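You operate a simulated robot arm through the tools that you are given. There is no shell and no other tool. Be economical: measure what you need, move in short steps, check, and stop when the job is done.

The job below is to be done with a simulated robot arm. You get a single attempt, and the scene is never put back.

TASK
Stack the white tape roll from the top of the small white table on top of the blue tape roll.

Only the result counts: the job must be done as asked and must still hold three seconds after the hand-in. Knocking over, shifting, dropping, spilling or breaking anything else fails it.

THE ROBOT
A 6-joint arm with a two-finger parallel gripper on a trunk, on a base that drives. Base frame: it is fixed to the floor where the robot stands at the start and does not move with it; the origin is under the middle of the robot, x ahead of it, y to its left, z up. Readings come in cm, degrees, newtons and seconds.
With the tool pointing down near the work surface it reaches from about 10 to 80 cm from the robot's upright axis, wherever it stands. Its first joint turns from -115.0 to 115.0 degrees. Payload 4.2 kg.
The TCP is the grasp point between the finger pads, 2.3 cm short of the fingertips. In the tool frame z runs along the fingers and y along their closing line. Largest opening 9.4 cm; finger width 3.8, thickness 1; the body of the gripper, 5.4 by 9.6 cm, starts 3.9 cm behind the TCP.
Orientation is that of the tool frame in the base frame, as a unit quaternion [x, y, z, w]. With the fingers straight down and closing along the base's y, the tool's x points along the base's -x, its y along +y and its z along -z.

THE INTERFACE
- The arm moves only by the tool servo_tool. Its argument "deltas" is a list of rows, each a list of 3 entries, a list of its own where there are three numbers: the opening, from 0 (shut) to 1 (fully open), then the shift along the tool's x, y, z in units of 40 mm (1.0 is 40 mm), then the turn, a rotation vector about the tool's x, y, z in units of 4 degrees (1.0 is 4 degrees). In form: [[jaw, [dx, dy, dz], [rx, ry, rz]], ...]. A call has 1 to 8 rows; each row shifts and turns the commanded pose from where the row before left it, along the tool's axes as they then stand. A call with a number of a shift or a turn outside -1 to 1 is refused whole. Each row takes 0.2 s and may step no farther than 5 cm and 8.6 degrees from the row before; otherwise, or with a gripper value out of range, the whole call is refused. Where a pose cannot be reached the arm comes as near as it can. A force on the tool above 40 N (or 10 N above the force at the start of the call, whichever is more), or a blocked arm, ends the call early, and 0.2 s more pass. Each finger travels about 10.8 cm/s and halts on what it meets, pressing with about 31 N; the grip force reading is that of the motor and also rises with nothing between the fingers. The clock runs only during rows and for 0.2 s after the last one: add rows that do not move to give the fingers time. It gives the time, the measured TCP pose, the force on the tool (base axes), the opening and the grip force at its end, in the units of the frame above (readings bear some noise), and new pictures: "pictures" is both (left out), scene, wrist or none.
- Cameras (640 x 400 px; columns grow to the right, rows downward): "scene" is now at [21.09, 14.11, 155.01]; the picture's right is [-0.65, -0.76, 0.00], its down [-0.56, 0.47, -0.68] and it looks along [0.52, -0.44, -0.73] (base axes); focal length 266 px, centre (320, 200). "wrist" rides on the gripper at [-3.9, 0, -4.4] in the tool frame; the picture's right is [0.00, -1.00, 0.00], its down [0.97, 0.00, -0.24] and it looks along [0.24, 0.00, 0.97] (tool axes); focal length 218 px, centre (320, 200). There is no depth. A picture from a camera that has moved, and an enlarged one, comes with that camera's place and axes in the base frame and with its lens.
- lift_body(by): slides the trunk up (or, below 0, down) by that many cm; the arm and the scene camera ride with it, the base frame stays. It gives what a move gives, with no picture.
- base_move(legs): drives the robot by 1 to 6 legs, each [ahead, turn to the left] in cm and degrees, along the robot's own axes; the way and the turn of a leg run together, so that a leg with both is an arc; at most 150 cm and 180 degrees a leg. The arm and the cameras ride along, it lands a little off, and it stops where it bumps. It gives what a move gives, and a new picture of the scene camera.
- head_to(pan, tilt): turns the head with the scene camera to pan (to the left, within 80 degrees either way) and tilt (down, from -29 to 69), counted from straight ahead of the robot. It gives what a move gives, and a new picture of the scene camera.
- close_up(camera, box): a new picture of the part [left, top, right, bottom] of that camera's present view, enlarged. No time passes.
- job_done(): hands the job in; it is judged then, once.

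Work in short steps. Places have to be worked out from the pictures, the camera data and where the tool is seen: move nearer, look again, correct. Check each grasp and each placing, and mend what went wrong. You have 120 turns and 170 pictures in all, those below and enlarged ones among them. Open the gripper and draw the arm clear of the work before you hand the job in, unless the task says otherwise; then end with one line.

The tools are called as a command line: name --argument value ..., lists and objects as JSON in quotes. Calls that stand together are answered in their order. servo_tool: Moves the arm, as the interface text tells. Its arguments: {"type":"object","properties":{"deltas":{"type":"array"},"pictures":{"type":"string","enum":["both","scene","wrist","none"]}},"required":["deltas"]} The other tools are called the same way: lift_body (by) slides the trunk up or down; base_move (legs) drives the base; head_to (pan, tilt) turns the head that bears the scene camera; close_up (camera, box) takes an enlarged picture of a part of a camera's view; job_done () hands the job in.

At the start:

```text
clock: 0.0
tcp_pos: [56.3, -21.72, 111.81]
tool_rot: [0.0, 1.0, 0.0, 0.0]
wrist_force: [-0.9, 0.5, -0.1]
finger_gap: 9.4
finger_force: 0.1
trunk travel left (down, up): [-92.5, 6.5]
robot x, y, heading: [0.09, 0.01, 0.2]
head pan, tilt: [-40.5, 46.9]
```

scene: 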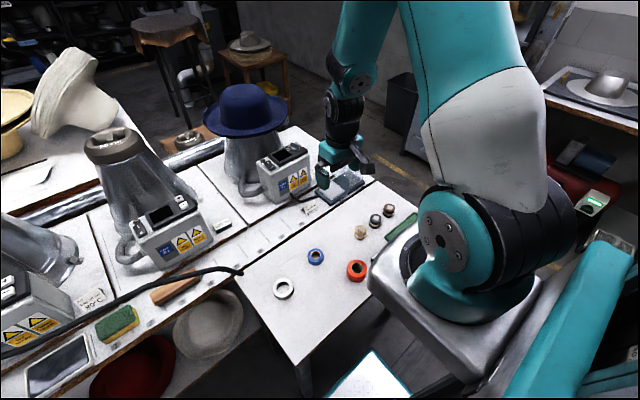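
wrist: 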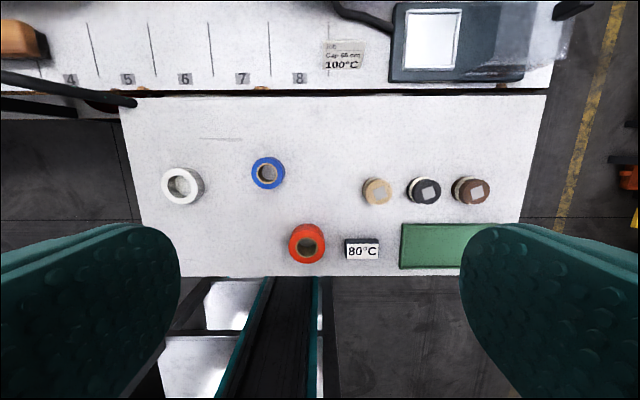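

The white roll looks to be near (53.8, 0.7) and the blue one near (56, -13.2), and both cameras agree the table is at z≈80. I'll move over the white roll, staying high, and look again.

servo_tool --deltas '[[1, [0.1, 0.93, 0], [0, 0, 0]], [1, [0.1, 0.93, 0], [0, 0, 0]], [1, [0.1, 0.93, 0], [0, 0, 0]], [1, [0.1, 0.93, 0], [0, 0, 0]], [1, [0.1, 0.93, 0], [0, 0, 0]], [1, [0.1, 0.93, 0], [0, 0, 0]], [1, [0, 0, 1], [0, 0, 0]], [1, [0, 0, 1], [0, 0, 0]]]'

```text
clock: 1.8
tcp_pos: [53.75, 0.53, 103.71]
tool_rot: [0.001, 1.0, 0.0, 0.0]
wrist_force: [-0.1, 0.2, -0.6]
finger_gap: 9.4
finger_force: 0.0
trunk travel left (down, up): [-92.5, 6.5]
robot x, y, heading: [-0.31, 0.22, -0.4]
head pan, tilt: [-40.5, 46.9]
camera scene: at [21.03, 14.11, 155.03], right [-0.65, -0.76, 0.0], down [-0.56, 0.47, -0.68], along [0.52, -0.44, -0.73], focal length 266 px, centre (320, 200)
camera wrist: at [57.72, 0.43, 108.09], right [0.0, -1.0, 0.0], down [-0.97, 0.0, 0.24], along [-0.24, 0.0, -0.97], focal length 218 px, centre (320, 200)
```

scene: 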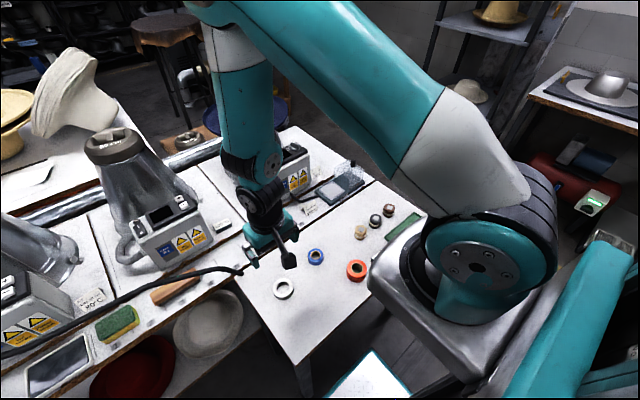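
wrist: 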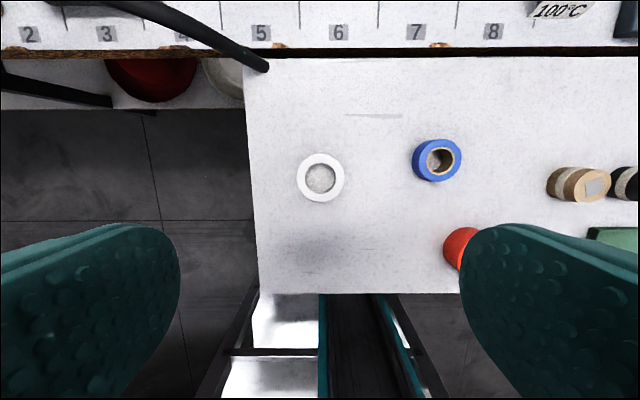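

The white roll is centred at about (54, 0.4). I'll take enlarged views to judge how tall and wide both rolls are.

close_up --camera "scene" --box '[260, 235, 380, 310]'

close_up --camera "wrist" --box '[280, 110, 480, 235]'

```text
5.33 times, centred on (320, 272) of scene
camera zoom: at [21.03, 14.11, 155.03], right [-0.65, -0.76, 0.0], down [-0.56, 0.47, -0.68], along [0.52, -0.44, -0.73], focal length 1421 px, centre (320, -187)
```

zoom: 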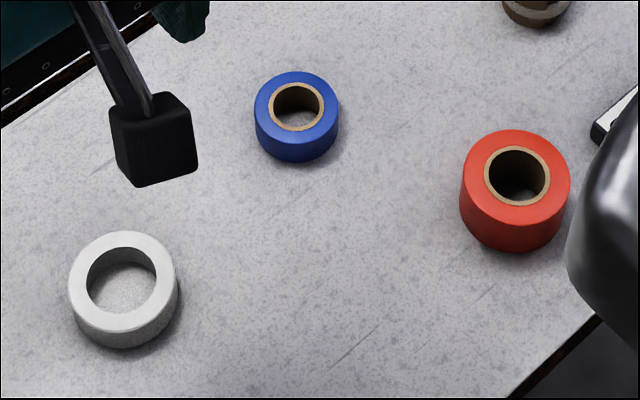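

```text
3.20 times, centred on (380, 172) of wrist
camera zoom: at [57.72, 0.43, 108.09], right [0.0, -1.0, 0.0], down [-0.97, 0.0, 0.24], along [-0.24, 0.0, -0.97], focal length 698 px, centre (128, 288)
```

zoom: 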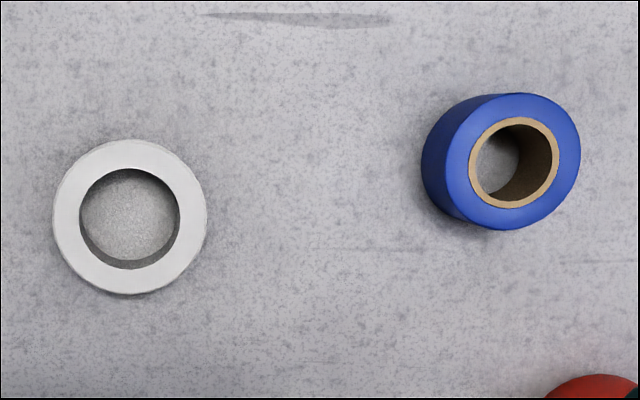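

The white roll is about 5.8 cm wide and 1.6 tall at (53.95, 0.4). The blue one is about 4.7 wide and 2.5 tall at (56.1, -13.5). I'll come down over the white roll with the jaws open and stop above it to check.

servo_tool --deltas '[[1, [-0.05, -0.03, 1], [0, 0, 0]], [1, [0, 0, 1], [0, 0, 0]], [1, [0, 0, 1], [0, 0, 0]], [1, [0, 0, 0.9], [0, 0, 0]]]'

```text
clock: 2.8
tcp_pos: [54.04, 0.53, 88.32]
tool_rot: [0.0, 1.0, 0.0, 0.0]
wrist_force: [0.4, -0.6, 0.0]
finger_gap: 9.42
finger_force: 0.2
trunk travel left (down, up): [-92.5, 6.5]
robot x, y, heading: [0.27, 0.18, 0.1]
head pan, tilt: [-40.5, 46.9]
camera scene: at [21.06, 14.11, 155.02], right [-0.65, -0.76, 0.0], down [-0.56, 0.47, -0.68], along [0.52, -0.44, -0.73], focal length 266 px, centre (320, 200)
camera wrist: at [57.99, 0.46, 92.74], right [0.0, -1.0, 0.0], down [-0.97, 0.0, 0.24], along [-0.24, 0.0, -0.97], focal length 218 px, centre (320, 200)
```

scene: 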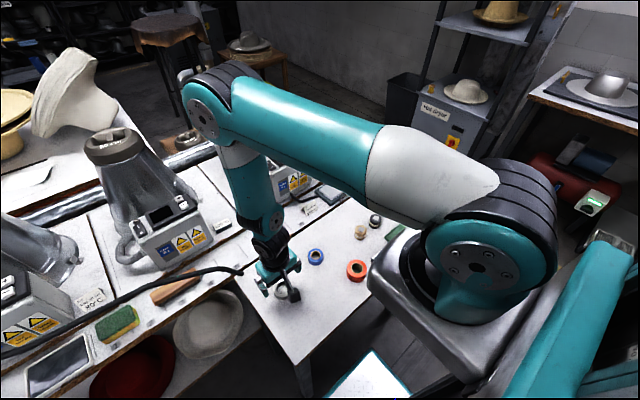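
wrist: 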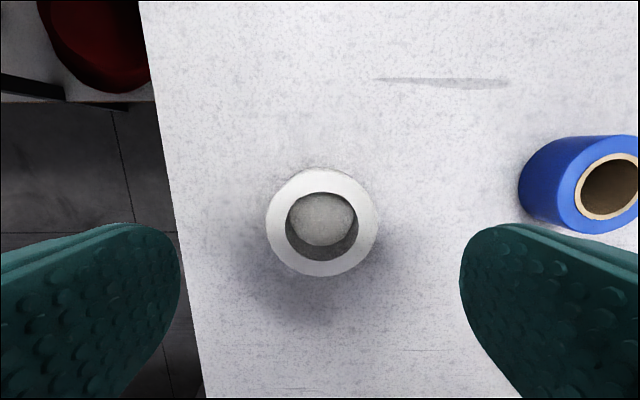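

The roll is centred between the fingers. I'll go down to TCP z≈83, which puts the tips about 0.7 above the table.

servo_tool --deltas '[[1, [0, -0.03, 0.7], [0, 0, 0]], [1, [0, 0, 0.6], [0, 0, 0]], [1, [0, 0, 0], [0, 0, 0]]]' --pictures "wrist"

close_up --camera "scene" --box '[240, 235, 344, 300]'

```text
clock: 3.6
tcp_pos: [54.25, 0.49, 83.02]
tool_rot: [-0.001, 1.0, 0.0, 0.0]
wrist_force: [0.4, -0.2, -0.2]
finger_gap: 9.4
finger_force: 0.1
trunk travel left (down, up): [-92.5, 6.5]
robot x, y, heading: [0.18, -0.18, -0.1]
head pan, tilt: [-40.5, 46.9]
camera wrist: at [58.26, 0.43, 87.38], right [0.0, -1.0, 0.0], down [-0.97, 0.0, 0.24], along [-0.24, 0.0, -0.97], focal length 218 px, centre (320, 200)
```

wrist: 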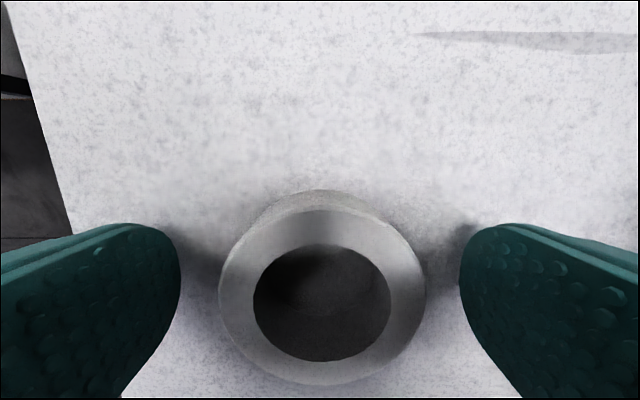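

```text
6.15 times, centred on (292, 268) of scene
camera zoom: at [21.09, 14.11, 155.01], right [-0.65, -0.76, 0.0], down [-0.56, 0.47, -0.68], along [0.52, -0.44, -0.73], focal length 1639 px, centre (492, -215)
```

zoom: 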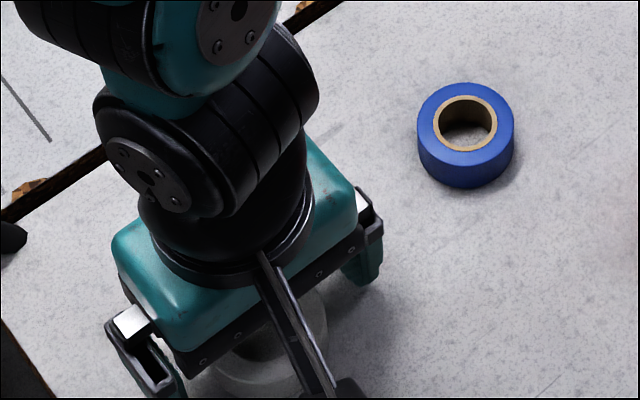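

The roll is centred in the jaws and clear of both fingers, with its top at about z=82. I'll drop a touch more and close gently.

servo_tool --deltas '[[1, [0, 0, 0.05], [0, 0, 0]], [0.7, [0, 0, 0], [0, 0, 0]], [0.62, [0, 0, 0], [0, 0, 0]], [0.55, [0, 0, 0], [0, 0, 0]], [0.45, [0, 0, 0], [0, 0, 0]], [0.45, [0, 0, 0], [0, 0, 0]]]' --pictures "wrist"

```text
clock: 5.0
tcp_pos: [54.19, 0.52, 82.76]
tool_rot: [0.0, 1.0, 0.0, 0.0]
wrist_force: [0.3, 0.2, 2.1]
finger_gap: 5.61
finger_force: 31.6
trunk travel left (down, up): [-92.5, 6.5]
robot x, y, heading: [-0.08, -0.08, -0.1]
head pan, tilt: [-40.5, 46.9]
camera wrist: at [58.17, 0.4, 87.22], right [0.0, -1.0, 0.0], down [-0.97, 0.0, 0.24], along [-0.24, 0.0, -0.97], focal length 218 px, centre (320, 200)
```

wrist: 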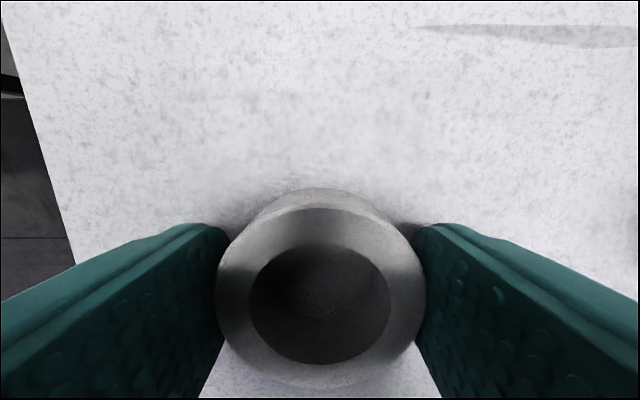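

The jaws hold the roll at 5.6 cm. I'll lift it 8 cm and check the hold.

servo_tool --deltas '[[0.45, [0, 0, -0.4], [0, 0, 0]], [0.45, [0, 0, -0.8], [0, 0, 0]], [0.45, [0, 0, -0.8], [0, 0, 0]], [0.45, [0, 0, 0], [0, 0, 0]]]'

```text
clock: 6.0
tcp_pos: [54.19, 0.12, 90.78]
tool_rot: [0.001, 1.0, 0.0, 0.0]
wrist_force: [-0.2, 1.0, -0.2]
finger_gap: 5.57
finger_force: 31.2
trunk travel left (down, up): [-92.5, 6.5]
robot x, y, heading: [-0.14, 0.37, -0.1]
head pan, tilt: [-40.5, 46.9]
camera scene: at [21.09, 14.12, 155.01], right [-0.65, -0.76, 0.0], down [-0.56, 0.47, -0.68], along [0.52, -0.44, -0.73], focal length 266 px, centre (320, 200)
camera wrist: at [58.12, 0.03, 95.29], right [0.0, -1.0, 0.0], down [-0.97, 0.0, 0.24], along [-0.24, 0.0, -0.97], focal length 218 px, centre (320, 200)
```

scene: 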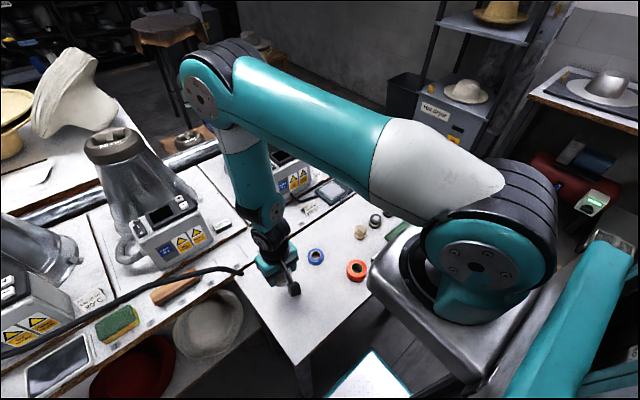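
wrist: 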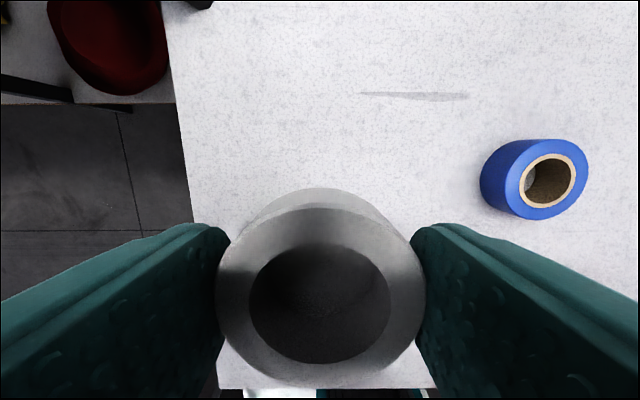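

The hold is firm. The blue roll again works out at (56.2, -13.5), so I'll carry the white roll over it.

servo_tool --deltas '[[0.45, [-0.128, -0.86, 0], [0, 0, 0]], [0.45, [-0.128, -0.86, 0], [0, 0, 0]], [0.45, [-0.128, -0.86, 0], [0, 0, 0]], [0.45, [-0.128, -0.86, 0], [0, 0, 0]], [0.45, [0, 0, 0], [0, 0, 0]]]'

close_up --camera "scene" --box '[270, 220, 374, 285]'

```text
clock: 7.2
tcp_pos: [56.28, -13.62, 90.83]
tool_rot: [0.001, 1.0, 0.0, 0.0]
wrist_force: [-0.1, 0.5, -0.7]
finger_gap: 5.6
finger_force: 30.8
trunk travel left (down, up): [-92.5, 6.5]
robot x, y, heading: [-0.32, 0.23, -0.2]
head pan, tilt: [-40.5, 46.9]
camera scene: at [21.09, 14.11, 155.01], right [-0.65, -0.76, 0.0], down [-0.56, 0.47, -0.68], along [0.52, -0.44, -0.73], focal length 266 px, centre (320, 200)
camera wrist: at [60.24, -13.68, 95.21], right [0.0, -1.0, 0.0], down [-0.97, 0.0, 0.24], along [-0.24, 0.0, -0.97], focal length 218 px, centre (320, 200)
```

scene: 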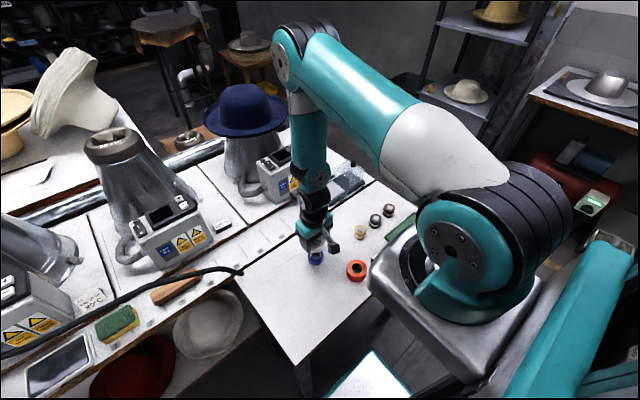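
wrist: 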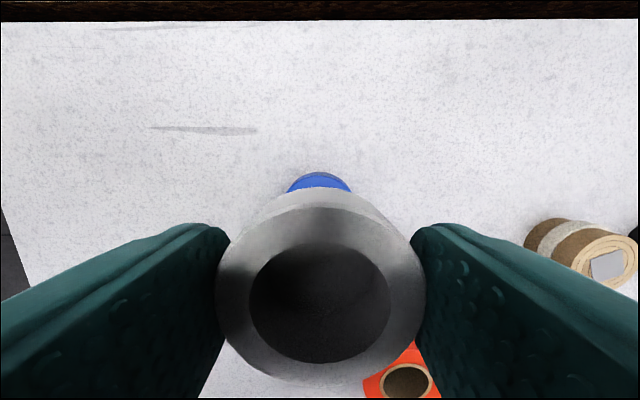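

```text
6.15 times, centred on (322, 252) of scene
camera zoom: at [21.09, 14.11, 155.01], right [-0.65, -0.76, 0.0], down [-0.56, 0.47, -0.68], along [0.52, -0.44, -0.73], focal length 1639 px, centre (308, -123)
```

zoom: 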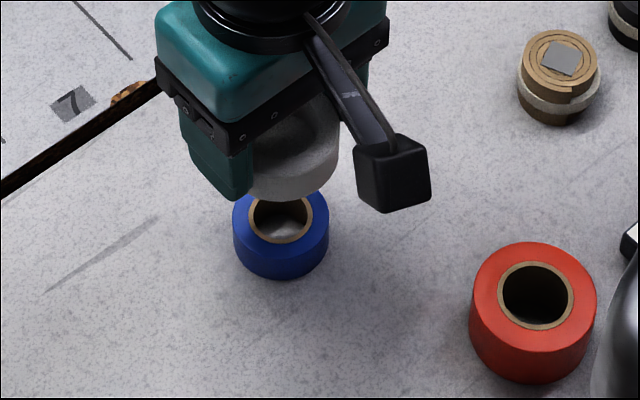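

The blue roll is centred under the held one. I'll descend to about 1 cm above it and check from the side.

servo_tool --deltas '[[0.45, [0, 0, 0.5], [0, 0, 0]], [0.45, [0, 0, 0.5], [0, 0, 0]], [0.45, [0, 0, 0.1], [0, 0, 0]], [0.45, [0, 0, 0], [0, 0, 0]]]' --pictures "wrist"

close_up --camera "scene" --box '[270, 220, 374, 285]'

```text
clock: 8.2
tcp_pos: [56.02, -13.42, 86.32]
tool_rot: [0.0, 1.0, -0.001, 0.001]
wrist_force: [0.3, 0.4, -0.8]
finger_gap: 5.59
finger_force: 30.8
trunk travel left (down, up): [-92.5, 6.5]
robot x, y, heading: [0.3, -0.26, 0.0]
head pan, tilt: [-40.5, 46.9]
camera wrist: at [60.03, -13.52, 90.81], right [0.0, -1.0, 0.0], down [-0.97, 0.0, 0.24], along [-0.24, 0.0, -0.97], focal length 218 px, centre (320, 200)
```

wrist: 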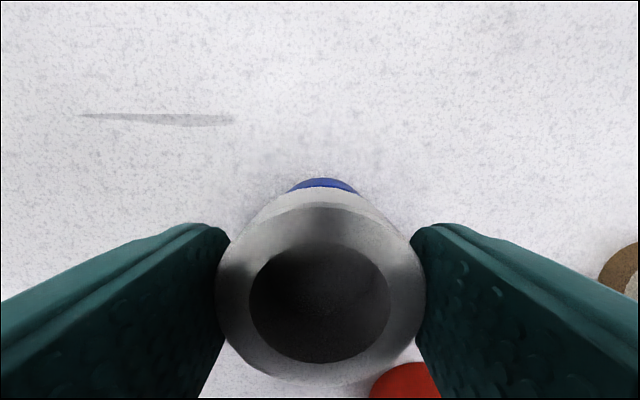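

```text
6.15 times, centred on (322, 252) of scene
camera zoom: at [21.09, 14.11, 155.01], right [-0.65, -0.76, 0.0], down [-0.56, 0.47, -0.68], along [0.52, -0.44, -0.73], focal length 1639 px, centre (308, -123)
```

zoom: 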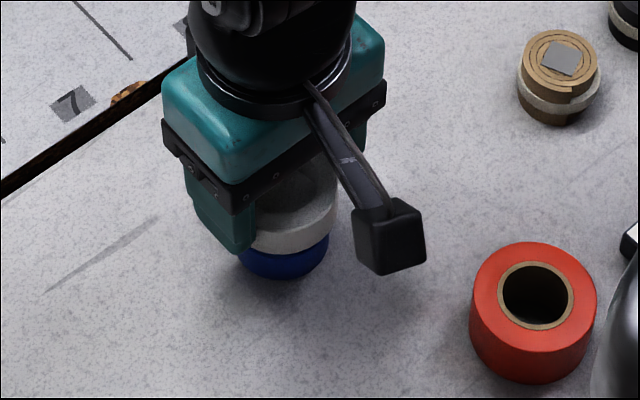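

The rolls are aligned to within about 2 mm. I'll lower it in small steps, watching the force for contact.

servo_tool --deltas '[[0.45, [0, -0.03, 0.1], [0, 0, 0]], [0.45, [0, 0, 0.06], [0, 0, 0]], [0.45, [0, 0, 0], [0, 0, 0]]]' --pictures "none"

close_up --camera "scene" --box '[290, 235, 346, 270]'

```text
clock: 9.0
tcp_pos: [56.02, -13.43, 85.58]
tool_rot: [0.0, 1.0, 0.0, -0.001]
wrist_force: [0.1, 0.6, 0.4]
finger_gap: 5.59
finger_force: 31.1
trunk travel left (down, up): [-92.5, 6.5]
robot x, y, heading: [0.01, 0.14, 0.0]
head pan, tilt: [-40.5, 46.9]
```

```text
11.43 times, centred on (318, 252) of scene
camera zoom: at [21.09, 14.11, 155.01], right [-0.65, -0.76, 0.0], down [-0.56, 0.47, -0.68], along [0.52, -0.44, -0.73], focal length 3044 px, centre (343, -400)
```

zoom: 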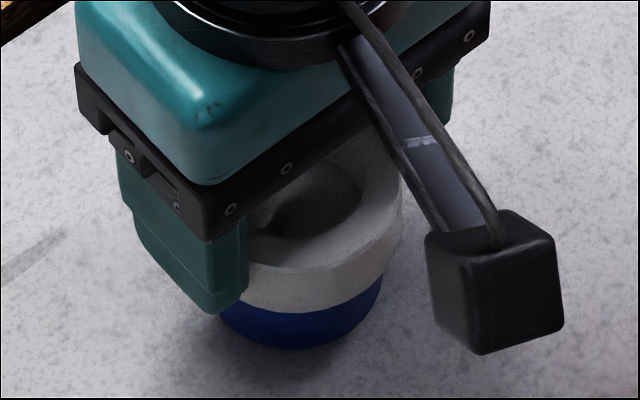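

No contact yet. I'll step down 1 mm at a time.

servo_tool --deltas '[[0.45, [0, 0, 0.04], [0, 0, 0]], [0.45, [0, 0, 0], [0, 0, 0]]]' --pictures "none"

servo_tool --deltas '[[0.45, [0, 0, 0.025], [0, 0, 0]], [0.45, [0, 0, 0], [0, 0, 0]]]' --pictures "none"

```text
clock: 9.6
tcp_pos: [56.08, -13.59, 85.57]
tool_rot: [0.0, 1.0, 0.001, 0.0]
wrist_force: [0.4, 0.1, -0.4]
finger_gap: 5.58
finger_force: 31.0
trunk travel left (down, up): [-92.5, 6.5]
robot x, y, heading: [0.02, 0.33, -0.2]
head pan, tilt: [-40.5, 46.9]
```

```text
clock: 10.2
tcp_pos: [56.2, -13.65, 85.43]
tool_rot: [0.0, 1.0, 0.0, 0.0]
wrist_force: [0.5, -0.2, 0.1]
finger_gap: 5.62
finger_force: 31.5
trunk travel left (down, up): [-92.5, 6.5]
robot x, y, heading: [0.22, 0.38, -0.3]
head pan, tilt: [-40.5, 46.9]
```

Still no contact, so I'll continue at 1 mm per step.

servo_tool --deltas '[[0.45, [0, 0, 0.025], [0, 0, 0]], [0.45, [0, 0, 0], [0, 0, 0]]]' --pictures "none"

servo_tool --deltas '[[0.45, [0, 0, 0.025], [0, 0, 0]], [0.45, [0, 0, 0], [0, 0, 0]]]' --pictures "none"

close_up --camera "scene" --box '[290, 235, 346, 270]'

```text
clock: 10.8
tcp_pos: [56.02, -13.62, 85.35]
tool_rot: [0.0, 1.0, 0.0, 0.0]
wrist_force: [0.6, 0.3, 0.1]
finger_gap: 5.6
finger_force: 31.7
trunk travel left (down, up): [-92.5, 6.5]
robot x, y, heading: [0.23, 0.12, -0.0]
head pan, tilt: [-40.5, 46.9]
```

```text
clock: 11.4
tcp_pos: [56.15, -13.71, 85.26]
tool_rot: [0.0, 1.0, 0.0, 0.0]
wrist_force: [0.5, -1.0, -1.0]
finger_gap: 5.6
finger_force: 31.3
trunk travel left (down, up): [-92.5, 6.5]
robot x, y, heading: [-0.56, 0.11, 0.0]
head pan, tilt: [-40.5, 46.9]
```

```text
11.43 times, centred on (318, 252) of scene
camera zoom: at [21.09, 14.11, 155.01], right [-0.65, -0.76, 0.0], down [-0.56, 0.47, -0.68], along [0.52, -0.44, -0.73], focal length 3044 px, centre (343, -400)
```

zoom: 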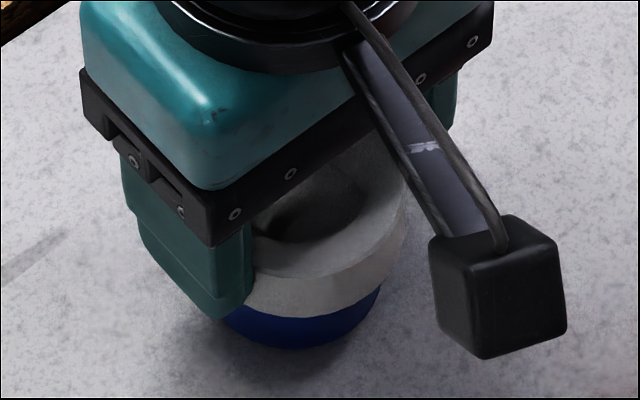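

Still no load, and the blue roll is likely about 2 cm tall. I'll keep stepping down.

servo_tool --deltas '[[0.45, [0, 0, 0.04], [0, 0, 0]], [0.45, [0, 0, 0], [0, 0, 0]]]' --pictures "none"

servo_tool --deltas '[[0.45, [0, 0, 0.025], [0, 0, 0]], [0.45, [0, 0, 0], [0, 0, 0]]]' --pictures "none"

```text
clock: 12.0
tcp_pos: [56.04, -13.51, 85.1]
tool_rot: [0.0, 1.0, -0.001, 0.0]
wrist_force: [-0.6, -0.7, 0.4]
finger_gap: 5.62
finger_force: 30.6
trunk travel left (down, up): [-92.5, 6.5]
robot x, y, heading: [0.35, -0.01, 0.1]
head pan, tilt: [-40.5, 46.9]
```

```text
clock: 12.6
tcp_pos: [56.08, -13.55, 84.96]
tool_rot: [0.001, 1.0, 0.001, 0.0]
wrist_force: [1.1, 0.2, -0.7]
finger_gap: 5.61
finger_force: 30.6
trunk travel left (down, up): [-92.5, 6.5]
robot x, y, heading: [0.08, -0.24, 0.1]
head pan, tilt: [-40.5, 46.9]
```

No contact at 84.96. I'll go on with 1 mm steps.

servo_tool --deltas '[[0.45, [0, 0, 0.025], [0, 0, 0]], [0.45, [0, 0, 0], [0, 0, 0]]]' --pictures "none"

servo_tool --deltas '[[0.45, [0, 0, 0.025], [0, 0, 0]], [0.45, [0, 0, 0], [0, 0, 0]]]' --pictures "none"

close_up --camera "scene" --box '[290, 235, 346, 270]'

```text
clock: 13.2
tcp_pos: [56.07, -13.42, 85.01]
tool_rot: [0.0, 1.0, 0.0, 0.0]
wrist_force: [-0.2, -0.6, 0.2]
finger_gap: 5.64
finger_force: 31.4
trunk travel left (down, up): [-92.5, 6.5]
robot x, y, heading: [-0.05, 0.0, 0.1]
head pan, tilt: [-40.5, 46.9]
```

```text
clock: 13.8
tcp_pos: [56.03, -13.52, 84.87]
tool_rot: [0.0, 1.0, 0.0, 0.0]
wrist_force: [-1.0, -0.8, 12.6]
finger_gap: 5.62
finger_force: 31.4
trunk travel left (down, up): [-92.5, 6.5]
robot x, y, heading: [0.17, -0.09, 0.1]
head pan, tilt: [-40.5, 46.9]
```

```text
11.43 times, centred on (318, 252) of scene
camera zoom: at [21.05, 14.11, 155.04], right [-0.65, -0.76, 0.0], down [-0.56, 0.47, -0.68], along [0.52, -0.44, -0.73], focal length 3044 px, centre (343, -400)
```

zoom: 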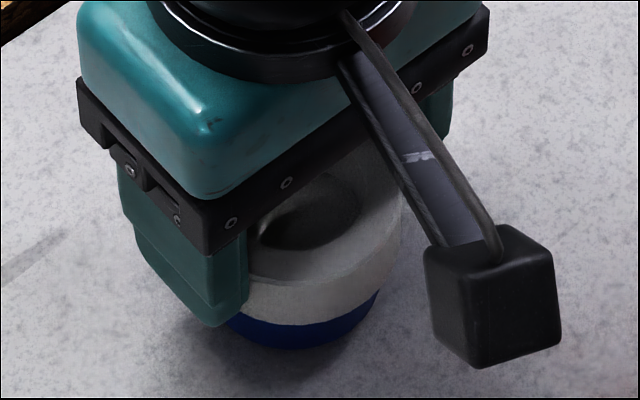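

Contact: 12.6 N upward, so the white roll is seated. I'll ease off the load slightly and open slowly.

servo_tool --deltas '[[0.45, [0, 0, -0.012], [0, 0, 0]], [0.58, [0, 0, 0], [0, 0, 0]], [0.62, [0, 0, 0], [0, 0, 0]], [0.68, [0, 0, 0], [0, 0, 0]], [0.8, [0, 0, 0], [0, 0, 0]], [1, [0, 0, 0], [0, 0, 0]], [1, [0, 0, 0], [0, 0, 0]]]' --pictures "wrist"

```text
clock: 15.4
tcp_pos: [56.12, -13.58, 84.8]
tool_rot: [0.0, 1.0, 0.0, 0.0]
wrist_force: [-0.4, 0.3, 0.7]
finger_gap: 9.42
finger_force: 0.2
trunk travel left (down, up): [-92.5, 6.5]
robot x, y, heading: [-0.24, -0.02, 0.0]
head pan, tilt: [-40.5, 46.9]
camera wrist: at [60.1, -13.61, 89.33], right [0.0, -1.0, 0.0], down [-0.97, 0.0, 0.24], along [-0.24, 0.0, -0.97], focal length 218 px, centre (320, 200)
```

wrist: 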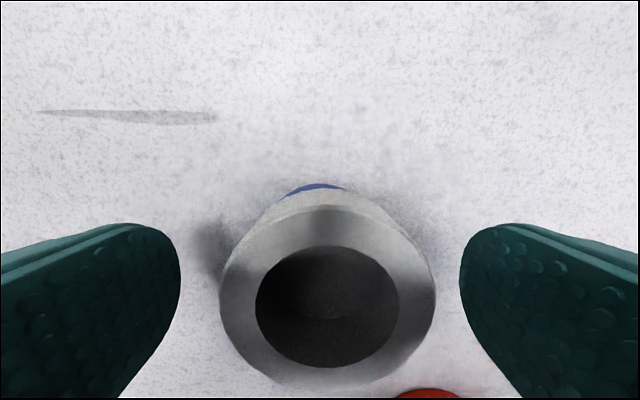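

The roll is released and the fingers are clear of it. I'll draw the arm straight up and check the stack.

servo_tool --deltas '[[1, [0, 0, -0.5], [0, 0, 0]], [1, [0, 0, -1], [0, 0, 0]], [1, [0, 0, -1], [0, 0, 0]], [1, [0, 0, -1], [0, 0, 0]], [1, [0, 0, -1], [0, 0, 0]], [1, [0, -0.9, 0], [0, 0, 0]], [1, [0, -0.9, 0], [0, 0, 0]], [1, [0, -0.9, 0], [0, 0, 0]]]'

close_up --camera "scene" --box '[270, 220, 374, 285]'

```text
clock: 17.2
tcp_pos: [56.02, -24.47, 103.12]
tool_rot: [-0.001, 1.0, 0.0, 0.0]
wrist_force: [0.2, 0.5, 0.3]
finger_gap: 9.39
finger_force: 0.1
trunk travel left (down, up): [-92.5, 6.5]
robot x, y, heading: [-0.03, -0.19, 0.2]
head pan, tilt: [-40.5, 46.9]
camera scene: at [21.09, 14.16, 155.01], right [-0.65, -0.76, 0.0], down [-0.56, 0.47, -0.68], along [0.52, -0.44, -0.73], focal length 266 px, centre (320, 200)
camera wrist: at [60.01, -24.51, 107.44], right [0.0, -1.0, 0.0], down [-0.97, 0.0, 0.24], along [-0.24, 0.0, -0.97], focal length 218 px, centre (320, 200)
```

scene: 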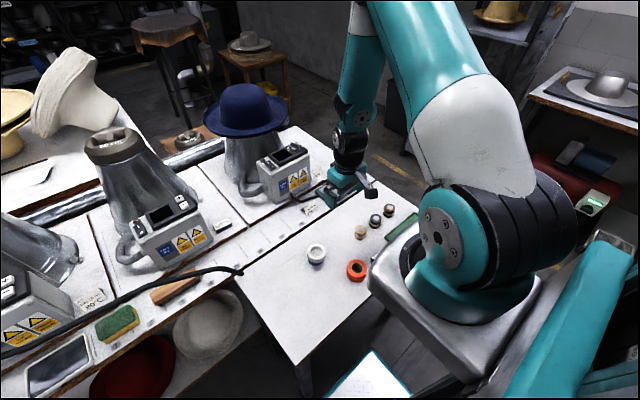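
wrist: 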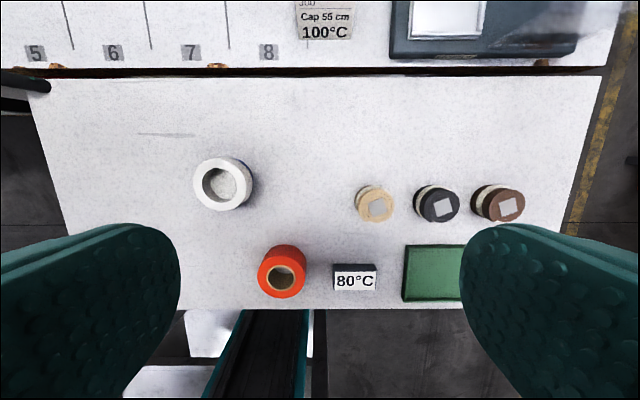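

```text
6.15 times, centred on (322, 252) of scene
camera zoom: at [21.09, 14.16, 155.01], right [-0.65, -0.76, 0.0], down [-0.56, 0.47, -0.68], along [0.52, -0.44, -0.73], focal length 1639 px, centre (308, -123)
```

zoom: 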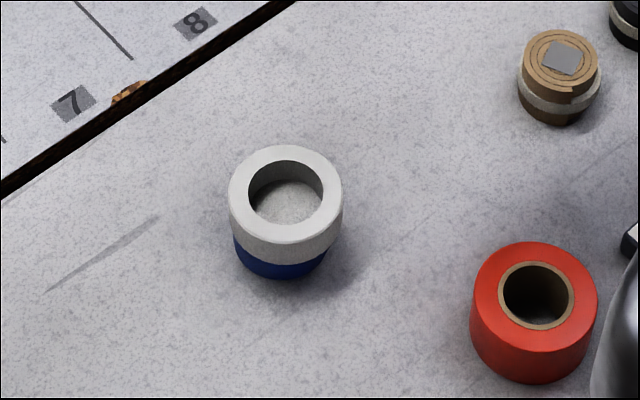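

The white roll lies flat on the blue one, about 2–3 mm off centre. Nothing else has moved and the arm is clear, so I'll hand in.

job_done

```text
The job is handed in.
```

The white tape roll is stacked on top of the blue tape roll, and the job is handed in.
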